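You operate a simulated robot arm through the tools that you are given. There is no shell and no other tool. Be economical: measure what you need, move in short steps, check, and stop when the job is done.

You are at the controls of a simulated robot arm. One attempt, no reset.

## Task
Fetch the blue cover and set it on the low shelf of the cart. Then fetch the blue bulb and set it on the second shelf from the bottom of the blue rack. Then fetch the yellow bulb and set it on the third shelf from the top of the blue rack. Then put one of the tagged bags from the lower shelf of the wooden bench on the top of the wooden bench. Then put the cloth from the top of the wooden bench on the black plate. Then put the blue tip on the top of the wooden bench away on the top of the steel bench. Then open the fuse box lid. Keep to this order. Set down upright: blue bulb, yellow bulb.
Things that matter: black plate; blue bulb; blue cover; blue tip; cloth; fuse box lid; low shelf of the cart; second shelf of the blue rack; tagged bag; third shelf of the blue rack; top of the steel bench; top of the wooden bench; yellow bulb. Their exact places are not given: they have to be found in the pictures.

Only the result counts: the job must be done as asked and must still hold three seconds after the hand-in. Knocking over, shifting, dropping, spilling or breaking anything else fails it. A push-on lid holds only when it is set on centred and level and pressed home; a screw cap is set on level and turned clockwise until tight. Flat cloth is picked up by pressing the open fingertips on it (5 to 10 N) and closing them slowly along it; thin cloth reads only 2 to 8 mm in the jaws.

## Robot
A 7-joint arm with a three-finger gripper on a trunk, on a base that drives. Base frame: it is fixed to the floor where the robot stands at the start and does not move with it; the origin is under the middle of the robot, x ahead of it, y to its left, z up. Lengths are in cm, angles in degrees, forces in N, time in s.
With the tool pointing down near the work surface it reaches from about 10 to 86 cm from the robot's upright axis, wherever it stands. Its first joint turns from -166.0 to 166.0 degrees. Places, roughly: black plate [100, 240, 90]; blue bulb (4x4x6 cm) [-140, -30, 90]; blue cover [50, 0, 75]; blue tip (3x3x3 cm) [-160, -80, 90]; cloth (8x6x4 cm) [-170, -10, 90]; fuse box lid [80, -50, 70]; low shelf of the cart [100, 240, 40]; second shelf of the blue rack [-160, -200, 50]; tagged bag [-150, 0, 25]; third shelf of the blue rack [-160, -200, 90]; top of the steel bench [370, 290, 90]; top of the wooden bench [-150, 10, 90]; yellow bulb (4x4x6 cm) [-140, -40, 90]. Payload 2.69 kg.
The TCP is the grasp point between the finger pads, 2.9 cm short of the fingertips. In the tool frame z runs along the fingers and y along their closing line. The gripper opens to 12 cm. The gripper's body begins 7.8 cm behind the TCP.
Orientation is that of the tool frame in the base frame, as a unit quaternion [x, y, z, w]. With the fingers straight down and closing along the base's y, the tool's x points along the base's -x, its y along +y and its z along -z.

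## Interface
- The arm moves only by the tool apply_moves. Its argument "plan" is one flat list of numbers, 6 for each row, row after row: the shift along the tool's x, y, z in units of 30 mm (1.0 is 30 mm), then the turn, a rotation vector about the tool's x, y, z in units of 5 degrees (1.0 is 5 degrees). In form: [x, y, z, wx, wy, wz, x, y, z, wx, wy, wz, ...]. A call has 1 to 8 rows; each row shifts and turns the commanded pose from where the row before left it, along the tool's axes as they then stand. "grip" is the opening in per cent of the stroke, from 0 (shut) to 100 (fully open), set as the call begins (left out, the last holds). A call with a number of a shift or a turn outside -1 to 1 is refused whole. A row lasts 0.2 s, in which the tool goes at most 5 cm and 8.6 degrees; a call with a longer step from one row to the next is refused whole, and so is a gripper value outside its range. Where a pose cannot be reached the arm comes as near as it can. A force on the tool above 40 N (or 10 N above the force at the start of the call, whichever is more), or a blocked arm, ends the call early, and 0.2 s more pass. Each finger halts on what it meets, pressing with about 34 N; the grip force reading is that of the motor and also rises with nothing between the fingers. The clock runs only during rows and for 0.2 s after the last one: add rows that do not move to give the fingers time. The reply holds the time, the measured pose of the TCP, the force on the tool along the base axes, the opening and the grip force, in the units named above and with some noise, with the torque about the TCP (base axes, N m) and any sound that the robot's microphone picked up.
- Cameras (640 x 400 px; columns grow to the right, rows downward): "scene" is now at [23.82, -1.93, 126.63]; the picture's right is [-0.24, -0.97, 0.00], its down [-0.66, 0.16, -0.74] and it looks along [0.72, -0.18, -0.67] (base axes); focal length 290 px, centre (320, 200). "wrist" rides on the gripper at [6.3, 0, -10.4] in the tool frame; the picture's right is [0.00, 1.00, 0.00], its down [-0.83, 0.00, -0.56] and it looks along [-0.56, 0.00, 0.83] (tool axes); focal length 275 px, centre (320, 200).
- capture(camera): a new picture of that camera. No time passes.
- raise_lower(by): slides the trunk up (or, below 0, down) by that many cm; the arm and the scene camera ride with it, the base frame stays. It gives what a move gives, with no picture.
- drive_base(legs): drives the robot by 1 to 6 legs, each [ahead, left, turn to the left] in cm, cm and degrees, along the robot's own axes; the way and the turn of a leg run together, so that a leg with both is an arc; at most 150 cm and 180 degrees a leg. The arm and the cameras ride along, it lands a little off, and it stops where it bumps. It gives what a move gives.
- pan_tilt(pan, tilt): turns the head with the scene camera to pan (to the left, within 86 degrees either way) and tilt (down, from -29 to 69), counted from straight ahead of the robot. It gives what a move gives.
- locate(camera, pixels): for up to 12 pixels [column, row] of the newest picture of that camera ("zoom" is the newest enlarged one), the place [x, y, z] in the base frame of the surface seen there, good to about 0.2 cm. No time passes.
- close_up(camera, box): a new picture of the part [left, top, right, bottom] of that camera's present view, enlarged. No time passes.
- job_done(): hands the job in; it is judged then, once.

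Work in short steps. Measure before you move; look again where a grasp or a placing could have gone wrong, and mend it. You have 131 turns and 132 pictures in all, those below and enlarged ones among them. Open the gripper and draw the arm clear of the work before you hand the job in, unless the task says otherwise; then end with one line.

The tools are called as a command line: name --argument value ..., lists and objects as JSON in quotes. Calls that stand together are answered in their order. apply_moves: Moves the arm, as the interface text tells. Its arguments: {"type":"object","properties":{"plan":{"type":"array","items":{"type":"number"}},"grip":{"type":"number"}},"required":["plan"]} The other tools are called the same way: raise_lower (by) slides the trunk up or down; drive_base (legs) drives the base; pan_tilt (pan, tilt) turns the head that bears the scene camera; capture (camera) takes a picture; locate (camera, pixels) gives the place of the surface under pixels of a picture; close_up (camera, box) takes an enlarged picture of a part of a camera's view; job_done () hands the job in.

At the start:

```text
clock: 0.0
tcp_pos: [40.72, -28.57, 103.34]
tool_rot: [0.0, 1.0, 0.0, -0.001]
wrist_force: [-1.0, 0.3, -1.2]
torque: [0.03, -0.02, 0.0]
grip_width: 12.0
grip_force: 0.1
trunk travel left (down, up): [-52.5, 8.8]
robot x, y, heading: [0.11, 0.31, -0.3]
head pan, tilt: [-13.9, 42.4]
```

scene: 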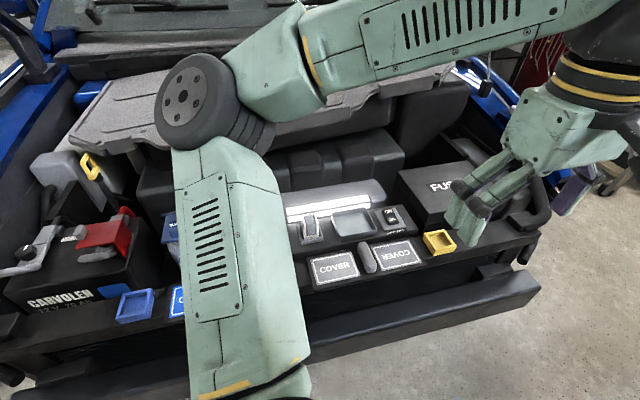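
wrist: 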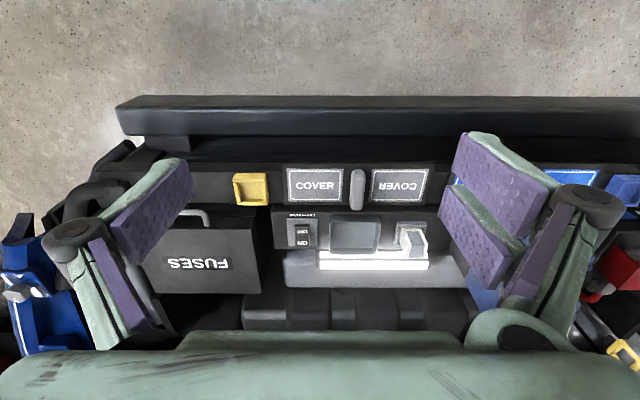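

The wrist picture shows something blue at about (570,178), partly hidden by the finger. I'll enlarge it and the scene view.

close_up --camera "scene" --box '[0, 150, 320, 350]'

close_up --camera "scene" --box '[270, 130, 590, 330]'

```text
2.00 times, centred on (160, 250) of scene
```

zoom: 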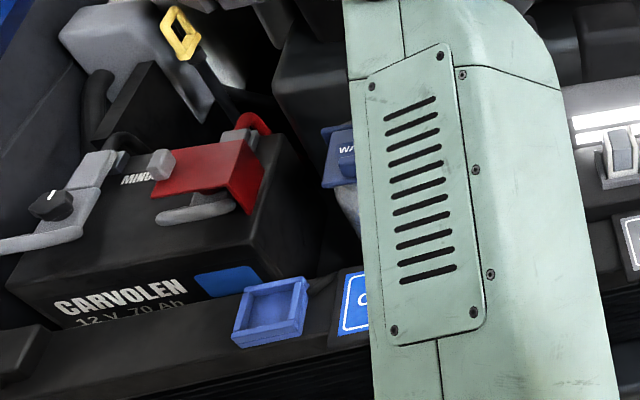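

```text
2.00 times, centred on (430, 230) of scene
```

zoom: 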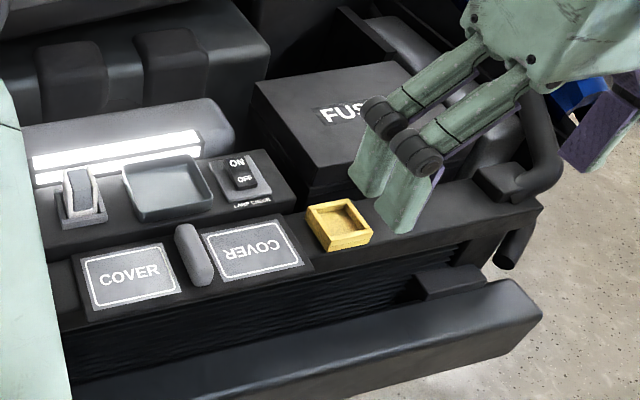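

The left arm link hides the blue cover region. I'll shift the tool to +y by 24 cm so the wrist camera looks straight at it.

apply_moves --plan '[0, 1, 0, 0, 0, 0, 0, 1, 0, 0, 0, 0, 0, 1, 0, 0, 0, 0, 0, 1, 0, 0, 0, 0, 0, 1, 0, 0, 0, 0, 0, 1, 0, 0, 0, 0, 0, 1, 0, 0, 0, 0, 0, 1, 0, 0, 0, 0]'

capture --camera "wrist"

capture --camera "scene"

```text
clock: 1.8
tcp_pos: [40.5, -4.76, 103.42]
tool_rot: [0.001, 1.0, 0.0, 0.0]
wrist_force: [0.4, 0.0, -0.5]
torque: [0.06, -0.02, 0.02]
grip_width: 12.0
grip_force: 0.0
trunk travel left (down, up): [-52.5, 8.8]
robot x, y, heading: [-0.18, -0.02, -0.5]
head pan, tilt: [-13.9, 42.4]
```

```text
127 pictures are left
```

wrist: 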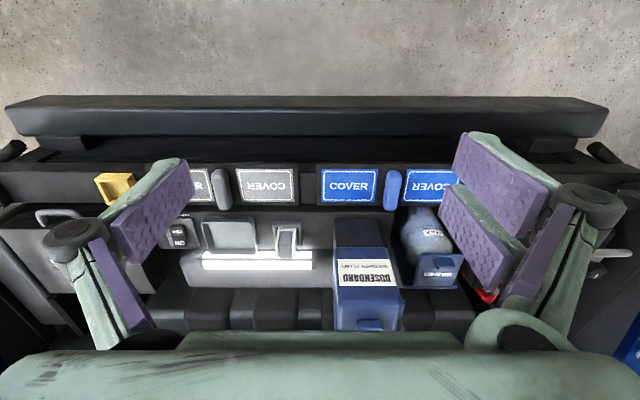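

```text
126 pictures are left
```

scene: 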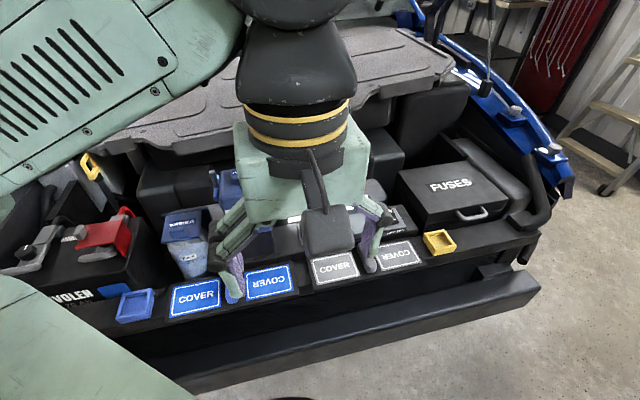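

The blue cover is a plate with two blue labels and a blue handle between them: wrist (392,188). I'll enlarge it and measure.

close_up --camera "wrist" --box '[300, 140, 480, 252]'

locate --camera "wrist" --pixels '[[392, 173], [392, 188], [392, 203], [385, 190], [400, 190], [348, 186], [430, 180], [318, 170], [318, 205], [410, 210], [350, 212], [348, 162]]'

```text
3.56 times, centred on (390, 196) of wrist
```

zoom: 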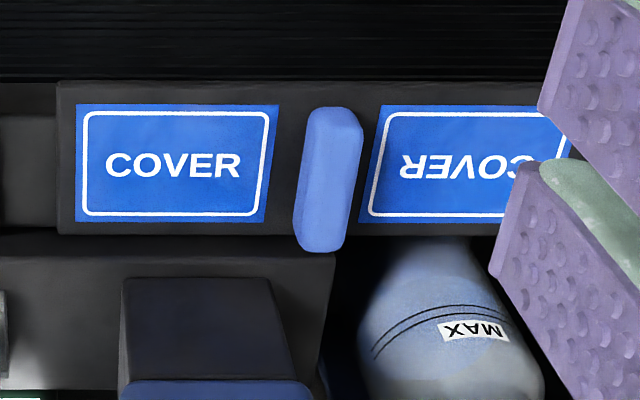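

```text
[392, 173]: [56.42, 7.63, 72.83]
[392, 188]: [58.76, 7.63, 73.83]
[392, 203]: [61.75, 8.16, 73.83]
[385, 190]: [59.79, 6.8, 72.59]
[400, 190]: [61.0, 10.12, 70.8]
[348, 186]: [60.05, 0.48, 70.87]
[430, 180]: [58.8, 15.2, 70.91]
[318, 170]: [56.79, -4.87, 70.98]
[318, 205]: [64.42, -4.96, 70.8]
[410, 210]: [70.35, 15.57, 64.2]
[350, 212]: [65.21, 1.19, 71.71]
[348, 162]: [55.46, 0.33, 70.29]
```

The handle is centred near (59.1, 7.7), its top at z 73.8, and the plate top is at 70.9. I move over it and partway down.

apply_moves --plan '[-0.89, 0.593, 0.7, 0, 0, 0, -0.89, 0.593, 0.7, 0, 0, 0, -0.89, 0.593, 0.7, 0, 0, 0, -0.89, 0.593, 0.7, 0, 0, 0, -0.89, 0.593, 0.7, 0, 0, 0, -0.89, 0.593, 0.7, 0, 0, 0, -0.89, 0.593, 0.7, 0, 0, 0]'

capture --camera "wrist"

```text
clock: 3.4
tcp_pos: [59.45, 7.7, 88.63]
tool_rot: [0.001, 1.0, -0.001, 0.0]
wrist_force: [0.7, -0.2, -0.2]
torque: [-0.03, 0.02, 0.0]
grip_width: 11.97
grip_force: 0.1
trunk travel left (down, up): [-52.5, 8.8]
robot x, y, heading: [-0.02, 0.27, 0.3]
head pan, tilt: [-13.9, 42.4]
```

```text
124 pictures are left
```

wrist: 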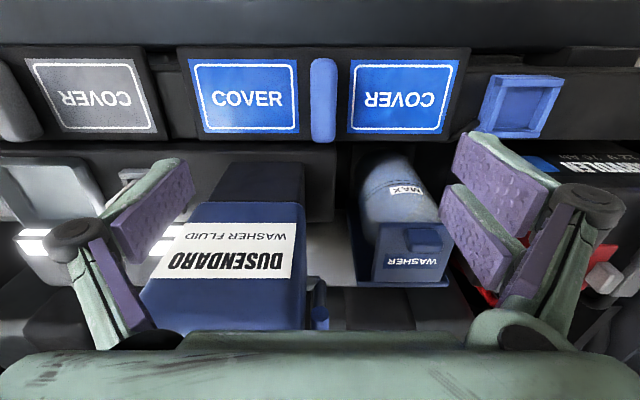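

The handle is at (323,100). I check it and the nearby washer bottle heights for clearance.

locate --camera "wrist" --pixels '[[323, 65], [323, 85], [323, 100], [323, 120], [323, 138], [314, 100], [333, 100], [250, 220], [260, 168], [420, 235], [400, 160], [180, 105]]'

```text
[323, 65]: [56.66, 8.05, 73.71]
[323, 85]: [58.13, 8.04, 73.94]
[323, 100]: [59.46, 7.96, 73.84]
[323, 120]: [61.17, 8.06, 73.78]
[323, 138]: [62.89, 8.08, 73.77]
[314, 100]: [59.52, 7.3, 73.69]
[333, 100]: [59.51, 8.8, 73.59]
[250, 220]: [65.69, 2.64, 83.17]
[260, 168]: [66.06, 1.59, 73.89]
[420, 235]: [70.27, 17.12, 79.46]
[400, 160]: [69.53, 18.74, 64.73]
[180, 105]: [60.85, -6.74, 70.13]
```

The handle centre is (59.7, 8.05) and the washer bottle starts at x 65.7, which leaves room. I go down to z 74.3.

apply_moves --plan '[0, 0.115, 0.8, 0, 0, 0, 0, 0, 0.8, 0, 0, 0, 0, 0, 0.8, 0, 0, 0, 0, 0, 0.8, 0, 0, 0, 0, 0, 0.8, 0, 0, 0, 0, 0, 0.75, 0, 0, 0]'

apply_moves --plan '[0, 0, 0, 0, 0, 0, 0, 0, 0, 0, 0, 0, 0, 0, 0, 0, 0, 0, 0, 0, 0, 0, 0, 0, 0, 0, 0, 0, 0, 0, 0, 0, 0, 0, 0, 0, 0, 0, 0, 0, 0, 0]' --grip 0

capture --camera "wrist"

```text
clock: 4.8
tcp_pos: [59.38, 8.18, 74.37]
tool_rot: [0.002, 1.0, 0.0, 0.0]
wrist_force: [0.9, 0.1, -0.5]
torque: [0.03, -0.01, 0.02]
grip_width: 12.01
grip_force: 0.0
trunk travel left (down, up): [-52.5, 8.8]
robot x, y, heading: [-0.15, 0.14, 0.0]
head pan, tilt: [-13.9, 42.4]
```

```text
clock: 6.4
tcp_pos: [59.29, 8.18, 74.53]
tool_rot: [-0.001, 1.0, 0.0, 0.0]
wrist_force: [-0.1, -0.4, 1.4]
torque: [-0.04, 0.01, -0.01]
grip_width: 2.36
grip_force: 23.8
trunk travel left (down, up): [-52.5, 8.8]
robot x, y, heading: [0.19, -0.23, -0.1]
head pan, tilt: [-13.9, 42.4]
```

```text
123 pictures are left
```

wrist: 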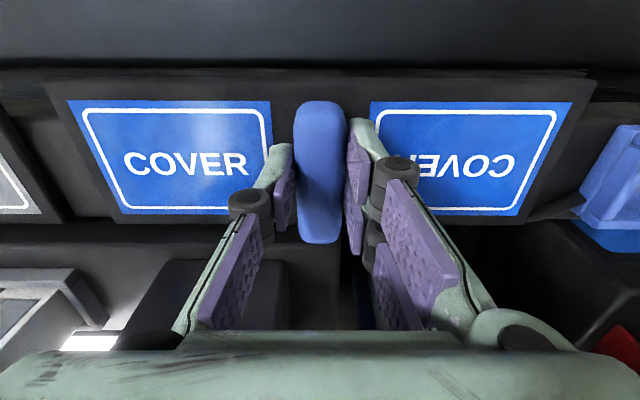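

The fingers have closed on 2.36 cm at grip force 23.8, so the handle is held. I lift it straight up and check.

apply_moves --plan '[0, 0, -0.4, 0, 0, 0, 0, 0, -0.6, 0, 0, 0, 0, 0, -1, 0, 0, 0, 0, 0, -1, 0, 0, 0, 0, 0, -1, 0, 0, 0, 0, 0, -1, 0, 0, 0, 0, 0, -1, 0, 0, 0, 0, 0, -1, 0, 0, 0]'

capture --camera "wrist"

pan_tilt --pan 70 --tilt 25

capture --camera "scene"

```text
clock: 8.2
tcp_pos: [59.38, 8.11, 95.2]
tool_rot: [0.002, 1.0, 0.0, 0.001]
wrist_force: [-0.2, -0.3, -1.9]
torque: [-0.01, -0.01, -0.01]
grip_width: 2.36
grip_force: 33.9
trunk travel left (down, up): [-52.5, 8.8]
robot x, y, heading: [0.29, -0.17, 0.3]
head pan, tilt: [-13.9, 42.4]
```

```text
122 pictures are left
```

wrist: 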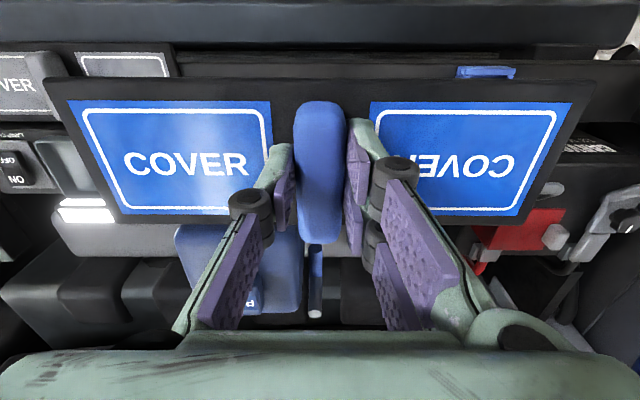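

```text
clock: 9.8
tcp_pos: [59.38, 8.06, 95.22]
tool_rot: [0.001, 1.0, 0.0, 0.001]
wrist_force: [-0.6, -0.1, -2.4]
torque: [-0.01, 0.05, 0.01]
grip_width: 2.36
grip_force: 34.0
trunk travel left (down, up): [-52.5, 8.8]
robot x, y, heading: [-0.1, 0.14, 0.2]
head pan, tilt: [70.0, 25.0]
```

```text
121 pictures are left
```

scene: 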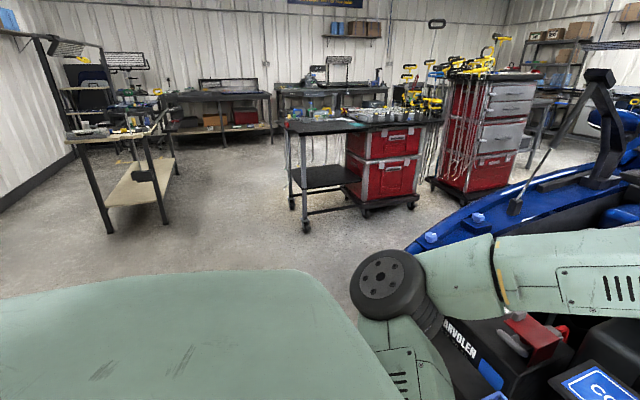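

The cover came up with the hand. The cart is at about (350,150), with its open low shelf at (325,178). I'll enlarge it and measure.

close_up --camera "scene" --box '[260, 70, 460, 240]'

locate --camera "scene" --pixels '[[325, 180], [300, 190], [345, 187], [305, 225], [290, 200], [300, 130], [350, 130], [440, 115], [365, 215], [150, 180], [420, 250], [325, 168]]'

```text
2.35 times, centred on (360, 155) of scene
```

zoom: 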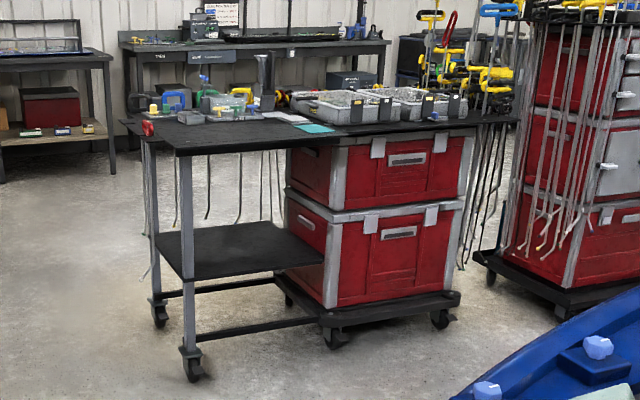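

```text
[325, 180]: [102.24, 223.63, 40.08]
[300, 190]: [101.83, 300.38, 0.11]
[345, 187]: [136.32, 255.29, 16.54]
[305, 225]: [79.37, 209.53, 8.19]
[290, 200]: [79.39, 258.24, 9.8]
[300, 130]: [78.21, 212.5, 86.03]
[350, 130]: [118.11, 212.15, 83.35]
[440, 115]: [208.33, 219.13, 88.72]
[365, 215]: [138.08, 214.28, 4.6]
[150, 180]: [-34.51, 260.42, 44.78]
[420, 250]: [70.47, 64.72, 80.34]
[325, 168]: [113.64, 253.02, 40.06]
```

The low shelf is at z 40, roughly x 80–125 and y 212–260, with an open front at y≈210. I back away from the car, draw the cover in, and turn to face +y.

drive_base --legs '[[-40, 0, 0]]'

apply_moves --plan '[1, -0.3, 0, 0, 0, 0, 1, -0.3, 0, 0, 0, 0, 1, -0.4, 0, 0, 0, 0, 1, -0.4, 0, 0, 0, 0, 1, -0.4, 0, 0, 0, 0, 1, -0.4, 0, 0, 0, 0]'

drive_base --legs '[[0, 0, 90]]'

pan_tilt --pan -40 --tilt 35

capture --camera "scene"

```text
clock: 12.3
tcp_pos: [18.4, 8.26, 95.27]
tool_rot: [-0.002, 1.0, 0.0, 0.0]
wrist_force: [-0.6, 0.1, -1.9]
torque: [-0.03, 0.03, 0.0]
grip_width: 2.39
grip_force: 33.7
trunk travel left (down, up): [-52.5, 8.8]
robot x, y, heading: [-40.77, -0.23, 0.2]
head pan, tilt: [70.0, 25.0]
```

```text
clock: 13.7
tcp_pos: [0.52, 1.7, 95.05]
tool_rot: [-0.002, 1.0, 0.001, 0.0]
wrist_force: [0.4, 0.0, -2.6]
torque: [0.01, 0.03, 0.0]
grip_width: 2.37
grip_force: 34.2
trunk travel left (down, up): [-52.5, 8.8]
robot x, y, heading: [-41.16, 0.15, 0.2]
head pan, tilt: [70.0, 25.0]
```

```text
clock: 18.1
tcp_pos: [-42.79, 41.3, 95.21]
tool_rot: [0.71, -0.705, 0.0, 0.0]
wrist_force: [0.2, -0.6, -1.8]
torque: [-0.05, 0.01, -0.03]
grip_width: 2.37
grip_force: 34.0
trunk travel left (down, up): [-52.5, 8.8]
robot x, y, heading: [-40.63, 0.03, 90.7]
head pan, tilt: [70.0, 25.0]
```

```text
clock: 19.9
tcp_pos: [-42.94, 41.26, 95.19]
tool_rot: [0.71, -0.704, 0.0, 0.0]
wrist_force: [0.0, -0.1, -2.1]
torque: [0.02, -0.02, 0.03]
grip_width: 2.36
grip_force: 33.8
trunk travel left (down, up): [-52.5, 8.8]
robot x, y, heading: [-41.07, -0.2, 90.4]
head pan, tilt: [-40.0, 35.0]
```

```text
119 pictures are left
```

scene: 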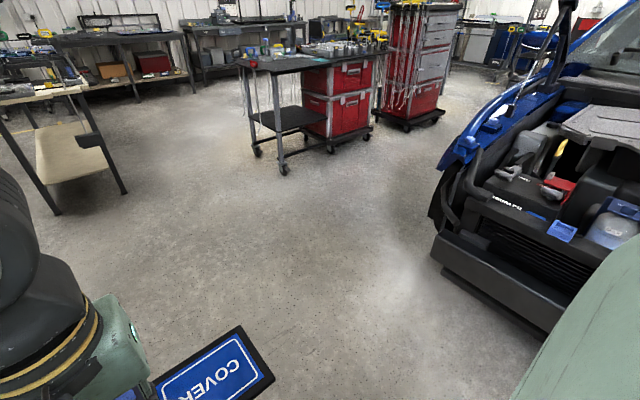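

The floor between is clear. I measure the car's near-side outline and the cart corner before driving.

locate --camera "scene" --pixels '[[437, 210], [460, 150], [490, 125], [530, 90], [435, 262], [284, 170], [45, 195], [245, 65], [278, 72], [262, 112], [300, 110], [290, 128]]'

```text
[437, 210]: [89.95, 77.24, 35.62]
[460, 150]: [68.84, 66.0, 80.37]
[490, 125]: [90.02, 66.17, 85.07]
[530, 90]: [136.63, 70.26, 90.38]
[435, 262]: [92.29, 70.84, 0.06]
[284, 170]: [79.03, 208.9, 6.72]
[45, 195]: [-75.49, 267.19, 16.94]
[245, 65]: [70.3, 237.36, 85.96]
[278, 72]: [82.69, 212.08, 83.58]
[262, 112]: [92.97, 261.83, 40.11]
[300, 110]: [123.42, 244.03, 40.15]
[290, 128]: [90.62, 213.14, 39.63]
```

The car side reaches y≈77 and the cart front is at y≈210. I drive ahead 138 and then right 143, which puts me in front of the low shelf.

drive_base --legs '[[138, 0, 0], [0, -143, 0]]'

raise_lower --by -35

pan_tilt --pan 0 --tilt 25

capture --camera "scene"

```text
clock: 37.8
tcp_pos: [98.76, 183.09, 95.17]
tool_rot: [0.708, -0.706, 0.001, 0.001]
wrist_force: [0.1, -0.3, -1.1]
torque: [-0.01, -0.02, -0.01]
grip_width: 2.36
grip_force: 33.6
trunk travel left (down, up): [-52.5, 8.8]
robot x, y, heading: [100.52, 141.65, 90.4]
head pan, tilt: [-40.0, 35.0]
```

```text
clock: 41.2
tcp_pos: [98.57, 183.21, 60.19]
tool_rot: [0.708, -0.706, 0.0, 0.0]
wrist_force: [0.6, 0.4, -2.5]
torque: [0.0, -0.03, -0.01]
grip_width: 2.34
grip_force: 34.3
trunk travel left (down, up): [-17.5, 43.8]
robot x, y, heading: [100.14, 141.75, 90.2]
head pan, tilt: [-40.0, 35.0]
```

```text
clock: 42.3
tcp_pos: [98.56, 183.23, 60.18]
tool_rot: [0.709, -0.706, 0.001, 0.0]
wrist_force: [0.0, -0.4, -2.2]
torque: [-0.01, -0.02, -0.01]
grip_width: 2.38
grip_force: 34.1
trunk travel left (down, up): [-17.5, 43.8]
robot x, y, heading: [100.3, 141.75, 90.2]
head pan, tilt: [0.0, 25.0]
```

```text
118 pictures are left
```

scene: 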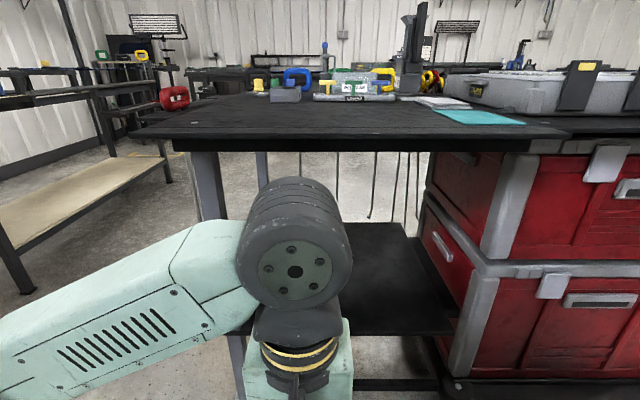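

The wrist joint housing will have to go under the cart top. I measure its height, the box edge, the top's underside and the shelf edges.

locate --camera "scene" --pixels '[[290, 182], [294, 250], [340, 240], [210, 200], [430, 230], [455, 330], [380, 230], [385, 325], [345, 150], [400, 330], [435, 268], [180, 260]]'

capture --camera "wrist"

```text
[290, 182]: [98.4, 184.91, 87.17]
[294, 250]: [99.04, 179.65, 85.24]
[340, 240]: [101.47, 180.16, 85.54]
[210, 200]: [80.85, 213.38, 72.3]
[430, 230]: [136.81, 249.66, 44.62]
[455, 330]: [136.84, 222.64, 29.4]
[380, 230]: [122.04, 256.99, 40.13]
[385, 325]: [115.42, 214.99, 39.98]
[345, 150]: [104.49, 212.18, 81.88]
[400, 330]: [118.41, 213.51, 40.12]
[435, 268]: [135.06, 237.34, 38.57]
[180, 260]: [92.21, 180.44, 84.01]
```

```text
117 pictures are left
```

wrist: 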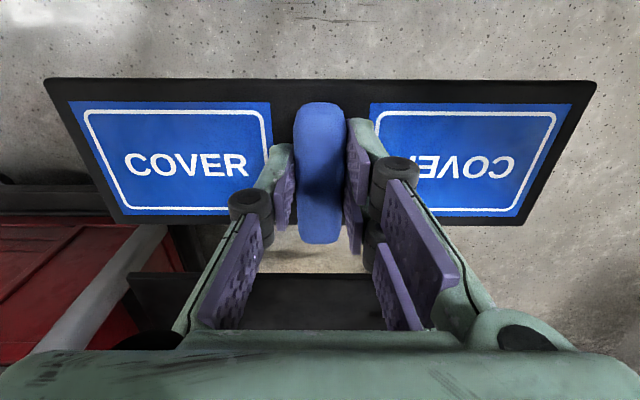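

The wrist top sits 27 cm above the TCP, the cart top's underside is at about z 81, and the shelf is at z 40. With the trunk down 13 (TCP 47) there's room. I shift right 13 cm and start in.

raise_lower --by -13

apply_moves --plan '[0, -0.87, 0, 0, 0, 0, 0, -0.87, 0, 0, 0, 0, 0, -0.87, 0, 0, 0, 0, 0, -0.87, 0, 0, 0, 0, 0, -0.87, 0, 0, 0, 0, -1, 0, 0, 0, 0, 0, -1, 0, 0, 0, 0, 0, -1, 0, 0, 0, 0, 0]'

capture --camera "scene"

```text
clock: 44.1
tcp_pos: [98.59, 183.16, 50.96]
tool_rot: [0.707, -0.707, -0.003, -0.002]
wrist_force: [1.2, -1.5, -2.0]
torque: [0.0, 0.02, 0.02]
grip_width: 2.36
grip_force: 34.1
trunk travel left (down, up): [-7.9, 53.4]
robot x, y, heading: [100.3, 141.75, 90.3]
head pan, tilt: [0.0, 25.0]
stopped: the arm was blocked; the commanded pose is now the measured one
```

```text
clock: 45.9
tcp_pos: [111.39, 192.07, 50.76]
tool_rot: [0.707, -0.707, -0.002, 0.0]
wrist_force: [-0.4, 0.3, -1.5]
torque: [-0.04, -0.02, -0.01]
grip_width: 2.35
grip_force: 34.1
trunk travel left (down, up): [-7.9, 53.4]
robot x, y, heading: [100.25, 141.94, 90.6]
head pan, tilt: [0.0, 25.0]
```

```text
116 pictures are left
```

scene: 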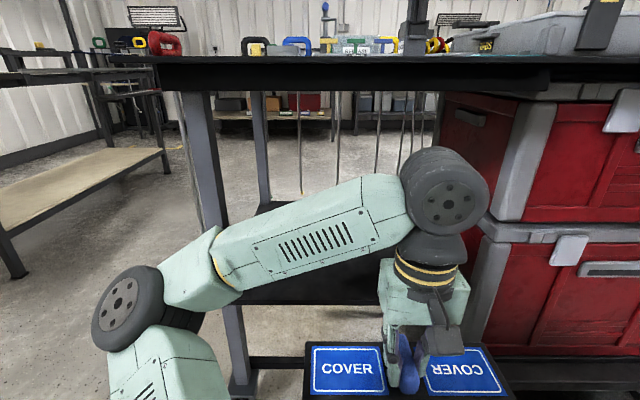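

The trunk stopped at TCP z 51, probably on the elbow folding. The arm is now more extended, so I lower the remainder with the arm while moving in 18 cm.

apply_moves --plan '[-0.9, 0, 0.3, 0, 0, 0, -0.9, 0, 0.3, 0, 0, 0, -0.9, 0, 0.3, 0, 0, 0, -0.9, 0, 0.2, 0, 0, 0, -0.9, 0, 0, 0, 0, 0, -0.9, 0, 0, 0, 0, 0]'

capture --camera "scene"

capture --camera "wrist"

```text
clock: 47.3
tcp_pos: [111.79, 208.19, 47.63]
tool_rot: [0.708, -0.706, -0.003, -0.001]
wrist_force: [-0.1, 0.0, -1.9]
torque: [0.0, 0.0, 0.04]
grip_width: 2.34
grip_force: 34.1
trunk travel left (down, up): [-7.9, 53.4]
robot x, y, heading: [100.53, 141.77, 90.3]
head pan, tilt: [0.0, 25.0]
```

```text
115 pictures are left
```

scene: 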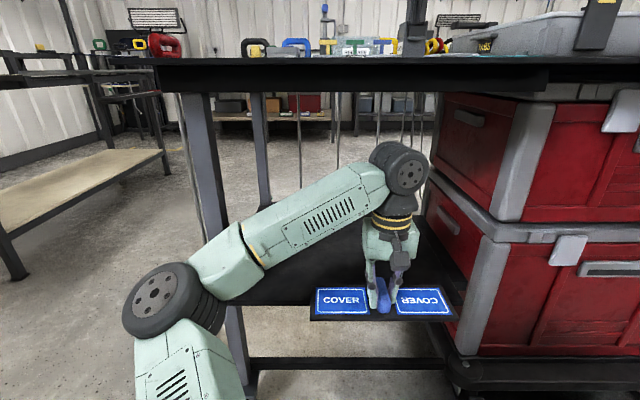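

```text
114 pictures are left
```

wrist: 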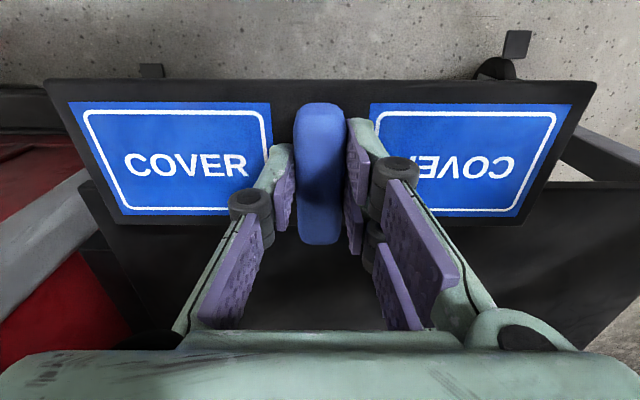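

The wrist clears the top. I check where the forearm and elbow are relative to the left leg before going in another 11 cm.

locate --camera "scene" --pixels '[[215, 262], [180, 290], [250, 230], [330, 195], [392, 145], [210, 190], [432, 225], [400, 320], [300, 290]]'

```text
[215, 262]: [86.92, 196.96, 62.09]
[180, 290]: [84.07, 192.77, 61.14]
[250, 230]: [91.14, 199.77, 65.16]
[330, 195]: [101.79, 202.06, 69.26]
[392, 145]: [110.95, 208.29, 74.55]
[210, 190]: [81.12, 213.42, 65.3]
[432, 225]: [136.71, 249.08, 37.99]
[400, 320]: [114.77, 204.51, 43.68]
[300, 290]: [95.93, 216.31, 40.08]
```

The elbow front is at about (84,193) and the leg at (81,213). I advance 4.8 cm and re-check the elbow.

apply_moves --plan '[-0.8, 0, 0, 0, 0, 0, -0.8, 0, 0, 0, 0, 0]'

capture --camera "scene"

locate --camera "scene" --pixels '[[185, 285], [220, 258], [250, 230], [220, 285]]'

```text
clock: 47.9
tcp_pos: [111.8, 212.9, 47.74]
tool_rot: [-0.707, 0.707, 0.004, 0.002]
wrist_force: [-0.6, -0.3, -2.2]
torque: [0.0, -0.03, 0.01]
grip_width: 2.38
grip_force: 34.0
trunk travel left (down, up): [-7.9, 53.4]
robot x, y, heading: [100.5, 141.84, 90.4]
head pan, tilt: [0.0, 25.0]
```

```text
113 pictures are left
```

scene: 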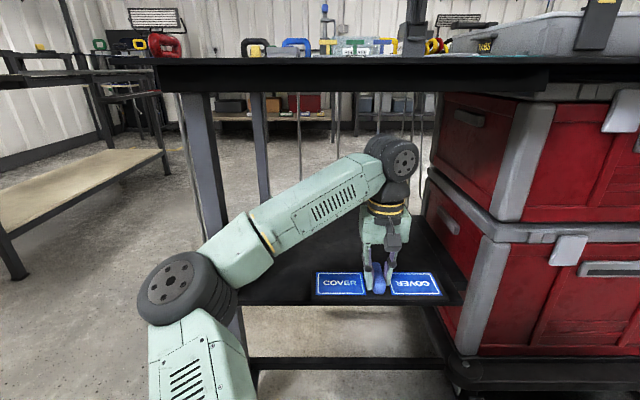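

```text
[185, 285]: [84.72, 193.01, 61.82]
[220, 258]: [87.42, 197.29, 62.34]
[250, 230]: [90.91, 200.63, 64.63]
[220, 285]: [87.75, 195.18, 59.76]
```

The elbow moved only half a centimetre. I go in 5 cm more and start lowering to the shelf.

apply_moves --plan '[-0.85, 0, 0, 0, 0, 0, -0.85, 0, 0, 0, 0, 0, 0, 0, 0.5, 0, 0, 0, 0, 0, 0.4, 0, 0, 0]'

close_up --camera "scene" --box '[300, 130, 480, 330]'

locate --camera "zoom" --pixels '[[100, 300]]'

```text
clock: 48.9
tcp_pos: [111.82, 218.11, 45.06]
tool_rot: [-0.707, 0.707, 0.002, 0.002]
wrist_force: [-0.6, 0.4, -1.9]
torque: [-0.02, -0.01, 0.03]
grip_width: 2.37
grip_force: 34.0
trunk travel left (down, up): [-7.9, 53.4]
robot x, y, heading: [100.58, 141.99, 90.0]
head pan, tilt: [0.0, 25.0]
```

```text
2.00 times, centred on (390, 230) of scene
```

zoom: 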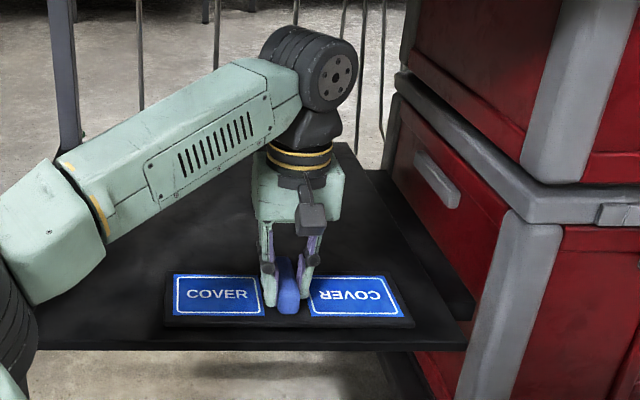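

```text
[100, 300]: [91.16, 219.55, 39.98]
```

The cover is about 1 cm above the shelf with its near edge inside. I lower in small steps until contact.

apply_moves --plan '[0, 0, 0.1, 0, 0, 0, 0, 0, 0.1, 0, 0, 0]'

close_up --camera "scene" --box '[370, 250, 470, 310]'

locate --camera "zoom" --pixels '[[220, 210], [220, 240]]'

```text
clock: 49.5
tcp_pos: [111.7, 218.1, 44.43]
tool_rot: [0.707, -0.707, -0.002, -0.001]
wrist_force: [0.8, -1.0, 2.8]
torque: [-0.16, -0.18, -0.09]
grip_width: 2.38
grip_force: 34.0
trunk travel left (down, up): [-7.9, 53.4]
robot x, y, heading: [100.53, 141.7, 90.0]
head pan, tilt: [0.0, 25.0]
```

```text
6.40 times, centred on (420, 280) of scene
```

zoom: 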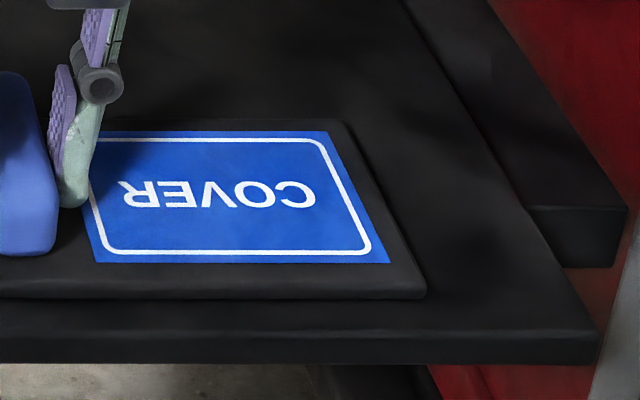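

```text
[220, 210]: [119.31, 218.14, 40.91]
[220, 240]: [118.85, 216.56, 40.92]
```

The force rose to +2.8 N and the plate top reads 40.9, so the cover is down. I release it and rise a little.

apply_moves --plan '[0, 0, 0, 0, 0, 0, 0, 0, 0, 0, 0, 0, 0, 0, 0, 0, 0, 0, 0, 0, -0.5, 0, 0, 0, 0, 0, -0.5, 0, 0, 0]' --grip 50

capture --camera "wrist"

```text
clock: 50.7
tcp_pos: [111.64, 218.13, 47.42]
tool_rot: [0.708, -0.706, -0.003, -0.001]
wrist_force: [-0.1, -0.4, 0.4]
torque: [0.01, -0.04, -0.01]
grip_width: 5.99
grip_force: 0.0
trunk travel left (down, up): [-7.9, 53.4]
robot x, y, heading: [100.67, 141.74, 90.0]
head pan, tilt: [0.0, 25.0]
```

```text
110 pictures are left
```

wrist: 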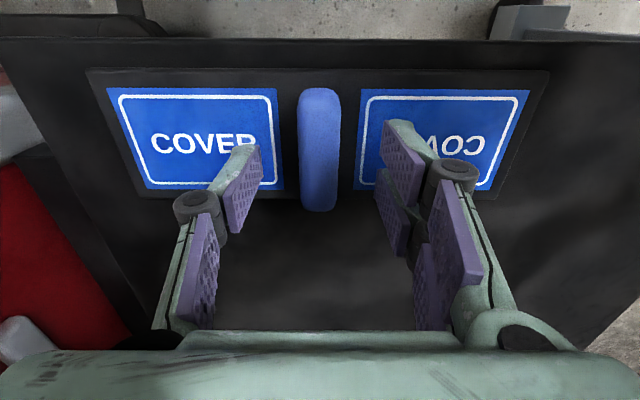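

The cover lies wholly on the shelf. I lift 1 cm, withdraw straight back, raise the trunk and drive away toward the wooden bench.

apply_moves --plan '[0, 0, -0.4, 0, 0, 0, 1, 0, 0, 0, 0, 0, 1, 0, 0, 0, 0, 0, 1, 0, 0, 0, 0, 0, 1, 0, 0, 0, 0, 0, 1, 0, 0, 0, 0, 0, 1, 0, 0, 0, 0, 0, 1, 0, 0, 0, 0, 0]'

apply_moves --plan '[1, 0, 0, 0, 0, 0, 1, 0, 0, 0, 0, 0, 1, 0, 0, 0, 0, 0, 1, 0.5, 0, 0, 0, 0, 1, 0.7, 0, 0, 0, 0]'

raise_lower --by 44.6

capture --camera "scene"

drive_base --legs '[[0, 143, 0], [0, 0, 90], [0, 140, 0]]'

capture --camera "scene"

```text
clock: 52.5
tcp_pos: [111.6, 197.14, 48.65]
tool_rot: [-0.707, 0.707, 0.001, 0.001]
wrist_force: [0.2, -0.6, 0.5]
torque: [-0.04, 0.0, -0.01]
grip_width: 6.0
grip_force: 0.1
trunk travel left (down, up): [-7.9, 53.4]
robot x, y, heading: [100.33, 141.61, 90.0]
head pan, tilt: [0.0, 25.0]
```

```text
clock: 53.7
tcp_pos: [108.19, 182.15, 48.45]
tool_rot: [0.708, -0.706, -0.002, 0.0]
wrist_force: [-1.2, 0.2, 1.1]
torque: [-0.01, 0.02, 0.03]
grip_width: 6.0
grip_force: 0.0
trunk travel left (down, up): [-7.9, 53.4]
robot x, y, heading: [100.34, 141.98, 90.2]
head pan, tilt: [0.0, 25.0]
```

```text
refused: 44.6 is not a number from -40 to 40
```

```text
109 pictures are left
```

scene: 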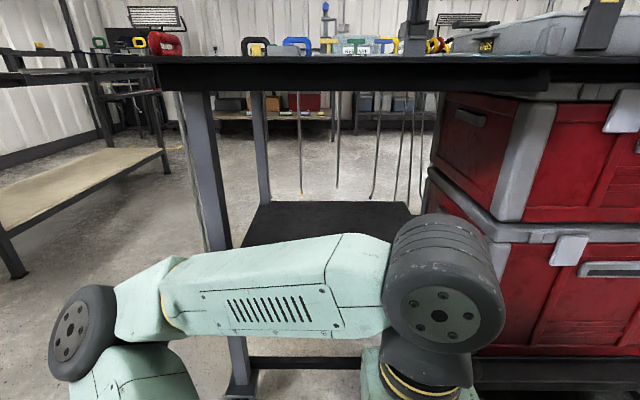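

```text
clock: 79.4
tcp_pos: [-85.82, 12.62, 48.38]
tool_rot: [1.0, -0.015, -0.002, 0.001]
wrist_force: [0.0, -0.5, -0.6]
torque: [0.0, -0.03, 0.01]
grip_width: 5.99
grip_force: 0.0
trunk travel left (down, up): [-7.9, 53.4]
robot x, y, heading: [-45.68, 3.72, 178.3]
head pan, tilt: [0.0, 25.0]
```

```text
108 pictures are left
```

scene: 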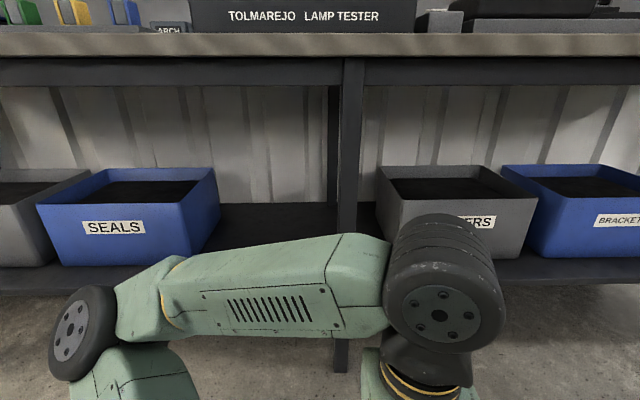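

I'm facing the wooden bench. I raise the trunk fully in two steps and look down at its top.

raise_lower --by 40

raise_lower --by 13

pan_tilt --pan 25 --tilt 30

capture --camera "scene"

```text
clock: 83.2
tcp_pos: [-85.97, 12.72, 88.06]
tool_rot: [1.0, -0.014, 0.001, 0.001]
wrist_force: [0.1, 0.3, 0.0]
torque: [0.0, 0.0, 0.01]
grip_width: 6.01
grip_force: 0.1
trunk travel left (down, up): [-47.9, 13.4]
robot x, y, heading: [-45.92, 3.2, 178.6]
head pan, tilt: [0.0, 25.0]
```

```text
clock: 84.8
tcp_pos: [-85.93, 12.54, 101.04]
tool_rot: [1.0, -0.015, 0.0, 0.001]
wrist_force: [-0.4, -0.5, 0.7]
torque: [0.0, 0.0, -0.01]
grip_width: 5.98
grip_force: 0.0
trunk travel left (down, up): [-60.9, 0.4]
robot x, y, heading: [-45.76, 3.53, 178.7]
head pan, tilt: [0.0, 25.0]
```

```text
clock: 85.7
tcp_pos: [-85.9, 12.66, 101.01]
tool_rot: [1.0, -0.015, -0.001, 0.002]
wrist_force: [0.0, 0.0, 0.0]
torque: [0.0, 0.01, 0.0]
grip_width: 6.0
grip_force: 0.1
trunk travel left (down, up): [-60.9, 0.4]
robot x, y, heading: [-45.61, 3.6, 178.4]
head pan, tilt: [25.0, 30.0]
```

```text
107 pictures are left
```

scene: 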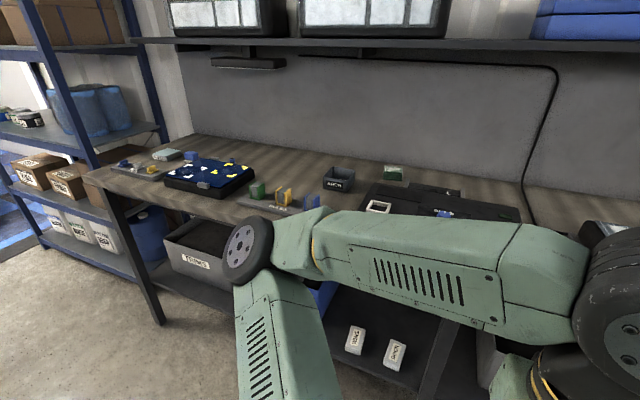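

The bench has a holder with coloured items at (285,198), a board at (215,175), and tagged bags on the lower shelf near (355,340) and (393,353). I strafe left 35 cm and look closer.

drive_base --legs '[[0, 38, 0]]'

pan_tilt --pan 10 --tilt 40

capture --camera "scene"

capture --camera "wrist"

```text
clock: 89.1
tcp_pos: [-86.95, -24.85, 101.01]
tool_rot: [1.0, -0.014, 0.0, 0.001]
wrist_force: [0.6, -0.2, 0.5]
torque: [0.03, 0.0, 0.02]
grip_width: 6.0
grip_force: 0.0
trunk travel left (down, up): [-60.9, 0.4]
robot x, y, heading: [-46.46, -33.97, 178.6]
head pan, tilt: [25.0, 30.0]
```

```text
clock: 89.9
tcp_pos: [-86.91, -24.9, 101.12]
tool_rot: [1.0, -0.014, 0.0, 0.002]
wrist_force: [-0.1, 0.0, 0.2]
torque: [-0.01, 0.03, -0.01]
grip_width: 5.99
grip_force: 0.0
trunk travel left (down, up): [-60.9, 0.4]
robot x, y, heading: [-46.61, -33.85, 178.7]
head pan, tilt: [10.0, 40.0]
```

```text
106 pictures are left
```

scene: 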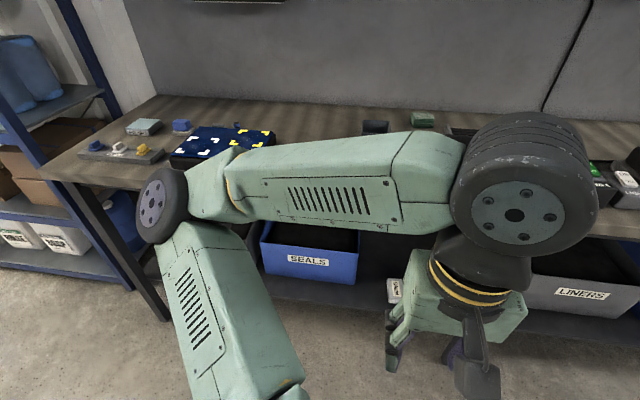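

```text
105 pictures are left
```

wrist: 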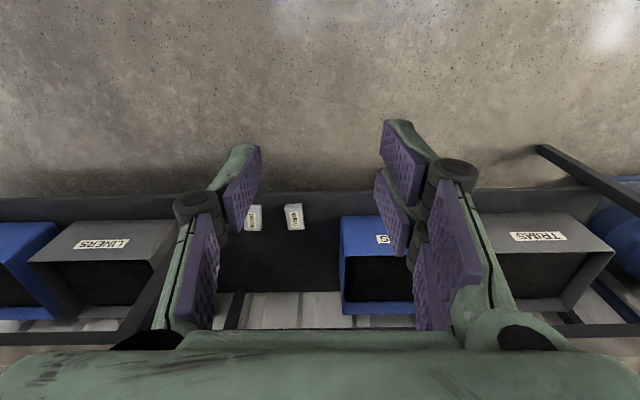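

The arm blocks the view, so I swing the hand to the robot's right and back.

apply_moves --plan '[0.5, -1, 0, 0, 0, 0, 0.5, -1, 0, 0, 0, 0, 0.5, -1, 0, 0, 0, 0, 0.5, -1, 0, 0, 0, 0, 0.5, -1, 0, 0, 0, 0, 0.5, -1, 0, 0, 0, 0, 0.5, -1, 0, 0, 0, 0, 0.5, -1, 0, 0, 0, 0]'

apply_moves --plan '[0.2, -1, 0, 0, 0, 0, 0.2, -1, 0, 0, 0, 0, 0.2, -1, 0, 0, 0, 0, 0.2, -1, 0, 0, 0, 0, 0.2, -1, 0, 0, 0, 0, 0.2, -1, 0, 0, 0, 0, 0.2, -1, 0, 0, 0, 0]'

capture --camera "scene"

```text
clock: 91.7
tcp_pos: [-74.54, -1.12, 101.15]
tool_rot: [1.0, -0.015, 0.0, 0.001]
wrist_force: [-0.2, 0.5, -0.1]
torque: [0.01, 0.01, -0.03]
grip_width: 6.0
grip_force: 0.2
trunk travel left (down, up): [-60.9, 0.4]
robot x, y, heading: [-46.67, -33.9, 178.7]
head pan, tilt: [10.0, 40.0]
```

```text
clock: 93.3
tcp_pos: [-69.47, 19.81, 101.1]
tool_rot: [1.0, -0.013, 0.0, 0.0]
wrist_force: [0.5, -0.2, 0.0]
torque: [-0.02, 0.02, -0.01]
grip_width: 6.01
grip_force: 0.0
trunk travel left (down, up): [-60.9, 0.4]
robot x, y, heading: [-46.78, -34.44, 178.7]
head pan, tilt: [10.0, 40.0]
```

```text
104 pictures are left
```

scene: 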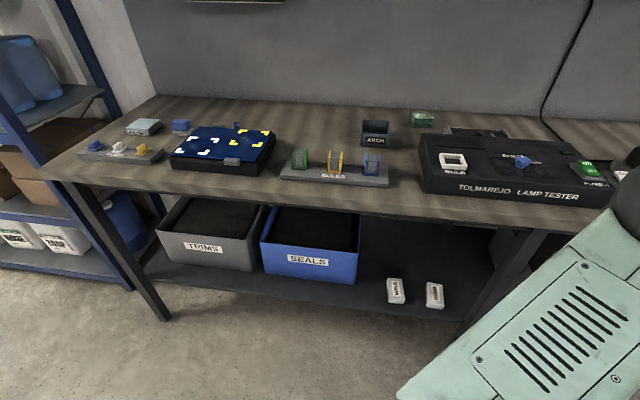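

The bench is clear to see now. I enlarge the bulb holder and the rest of the bench.

close_up --camera "scene" --box '[270, 100, 450, 212]'

locate --camera "zoom" --pixels '[[240, 180], [235, 220], [360, 195], [365, 230], [365, 255], [110, 215], [60, 260], [400, 290], [234, 255], [110, 180]]'

close_up --camera "scene" --box '[60, 100, 280, 237]'

close_up --camera "scene" --box '[340, 90, 640, 277]'

```text
3.56 times, centred on (360, 156) of scene
```

zoom: 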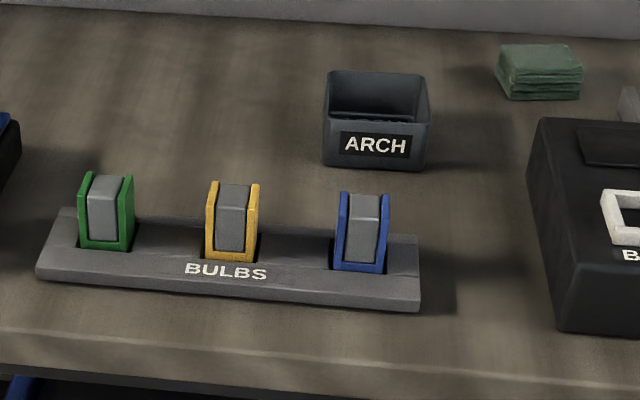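

```text
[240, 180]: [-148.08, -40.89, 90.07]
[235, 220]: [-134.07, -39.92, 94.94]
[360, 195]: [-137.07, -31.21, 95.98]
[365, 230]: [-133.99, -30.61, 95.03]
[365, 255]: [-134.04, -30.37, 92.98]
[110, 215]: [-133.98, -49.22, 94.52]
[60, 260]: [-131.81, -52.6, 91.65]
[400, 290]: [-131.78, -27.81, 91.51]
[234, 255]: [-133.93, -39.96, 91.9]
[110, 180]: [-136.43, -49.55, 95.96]
```

```text
2.91 times, centred on (170, 168) of scene
```

zoom: 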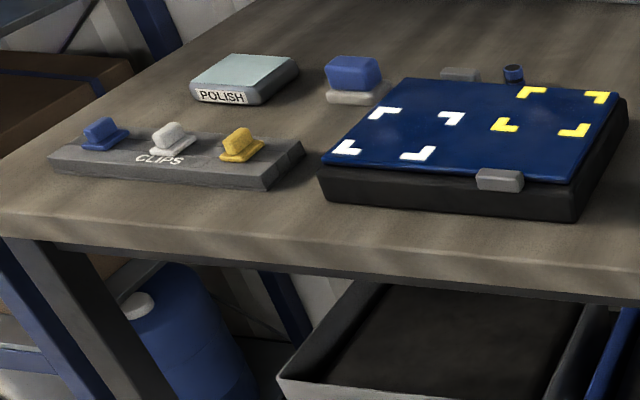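

```text
2.13 times, centred on (490, 184) of scene
```

zoom: 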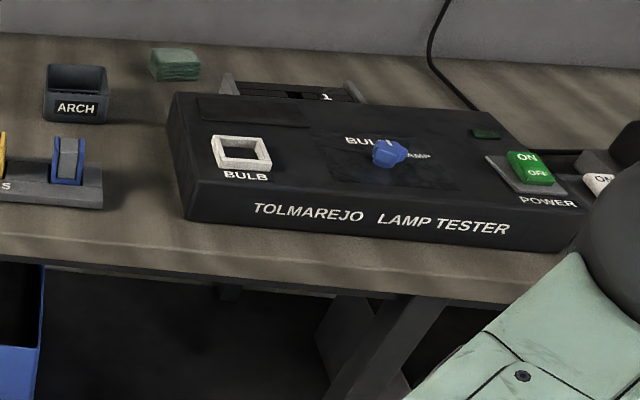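

The blue bulb is near (-136,-31) with its top at z 96, and the yellow is near (-136,-40); the rail top is at 91.5. I drive ahead 20 and swing the open hand over the blue bulb at z ~112.

drive_base --legs '[[20, 0, 0]]'

apply_moves --plan '[-0.4, 1, -0.9, 0, 0, 0, -0.4, 1, -0.9, 0, 0, 0, -0.4, 1, -0.9, 0, 0, 0, -0.4, 1, -0.9, 0, 0, 0, -0.9, 1, 0, 0, 0, 0, -0.9, 1, 0, 0, 0, 0, -0.9, 1, 0, 0, 0, 0, -0.9, 1, 0, 0, 0, 0]'

apply_moves --plan '[-0.9, 1, 0, 0, 0, 0, -0.9, 1, 0, 0, 0, 0, -0.9, 1, 0, 0, 0, 0, -0.9, 1, 0, 0, 0, 0, -1, 1, 0, 0, 0, 0, -1, 1, 0, 0, 0, 0, -1, 1, 0, 0, 0, 0, -1, 1, 0, 0, 0, 0]'

capture --camera "wrist"

```text
clock: 94.9
tcp_pos: [-89.84, 20.03, 101.14]
tool_rot: [1.0, -0.011, 0.0, 0.0]
wrist_force: [-0.7, -0.9, -0.7]
torque: [-0.01, -0.04, -0.01]
grip_width: 5.96
grip_force: 0.1
trunk travel left (down, up): [-60.9, 0.4]
robot x, y, heading: [-66.89, -33.47, 178.9]
head pan, tilt: [10.0, 40.0]
```

```text
clock: 96.7
tcp_pos: [-105.95, -3.68, 111.86]
tool_rot: [1.0, -0.012, 0.0, -0.001]
wrist_force: [1.1, 0.1, -0.2]
torque: [0.04, -0.03, 0.0]
grip_width: 6.01
grip_force: 0.1
trunk travel left (down, up): [-60.9, 0.4]
robot x, y, heading: [-66.67, -33.23, 178.8]
head pan, tilt: [10.0, 40.0]
```

```text
clock: 98.5
tcp_pos: [-129.28, -27.14, 111.97]
tool_rot: [1.0, -0.013, 0.0, 0.0]
wrist_force: [-0.8, -0.2, 0.2]
torque: [0.01, -0.01, 0.01]
grip_width: 6.04
grip_force: 0.0
trunk travel left (down, up): [-60.9, 0.4]
robot x, y, heading: [-66.73, -33.57, 178.9]
head pan, tilt: [10.0, 40.0]
```

```text
100 pictures are left
```

wrist: 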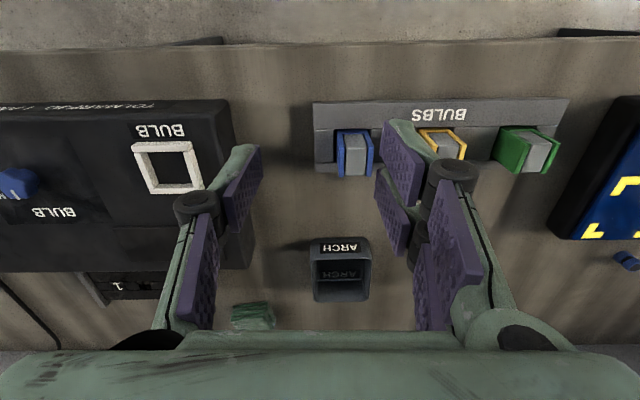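

I measure the blue bulb's top in the wrist view around (353,150).

close_up --camera "wrist" --box '[305, 90, 485, 202]'

locate --camera "zoom" --pixels '[[120, 145], [130, 295], [220, 145], [230, 295], [175, 165], [178, 215], [178, 260], [178, 295], [490, 160], [60, 60], [415, 150], [550, 240]]'

```text
3.56 times, centred on (395, 146) of wrist
```

zoom: 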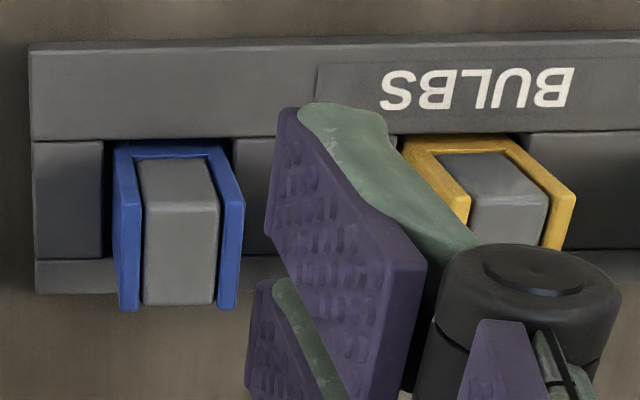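

```text
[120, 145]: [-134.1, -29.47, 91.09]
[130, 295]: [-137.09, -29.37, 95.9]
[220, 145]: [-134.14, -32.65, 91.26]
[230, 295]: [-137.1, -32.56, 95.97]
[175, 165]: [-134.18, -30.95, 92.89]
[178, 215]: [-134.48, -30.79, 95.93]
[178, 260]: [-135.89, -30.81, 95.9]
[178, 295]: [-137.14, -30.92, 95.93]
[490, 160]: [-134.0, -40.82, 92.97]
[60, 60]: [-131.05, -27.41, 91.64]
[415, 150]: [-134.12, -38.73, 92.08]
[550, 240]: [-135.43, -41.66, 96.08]
```

The blue bulb's centre is (-135.7,-31.0), 3.3 cm wide along y. I align above it, then descend to z 95.

apply_moves --plan '[-0.7, 0.45, 0.4, 0, 0, 0, -0.7, 0.45, 0.4, 0, 0, 0, -0.7, 0.44, 0.4, 0, 0, 0, 0, 0, 0.6, 0, 0, 0]'

capture --camera "wrist"

locate --camera "wrist" --pixels '[[320, 100]]'

```text
clock: 99.5
tcp_pos: [-135.69, -31.1, 106.64]
tool_rot: [1.0, -0.012, 0.001, 0.0]
wrist_force: [0.7, -0.3, 0.3]
torque: [0.03, 0.01, -0.02]
grip_width: 5.99
grip_force: 0.0
trunk travel left (down, up): [-60.9, 0.4]
robot x, y, heading: [-66.81, -33.27, 179.1]
head pan, tilt: [10.0, 40.0]
```

```text
98 pictures are left
```

wrist: 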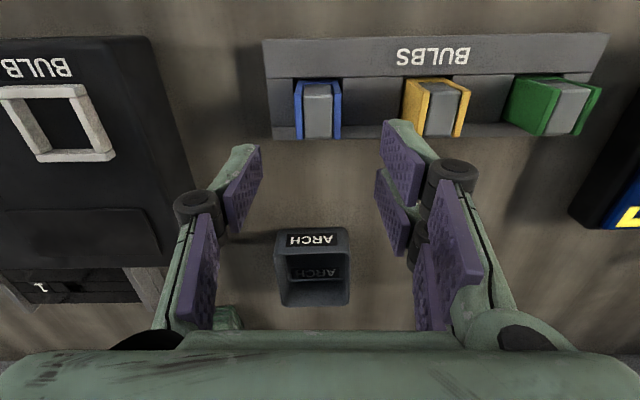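

```text
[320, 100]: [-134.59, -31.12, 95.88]
```

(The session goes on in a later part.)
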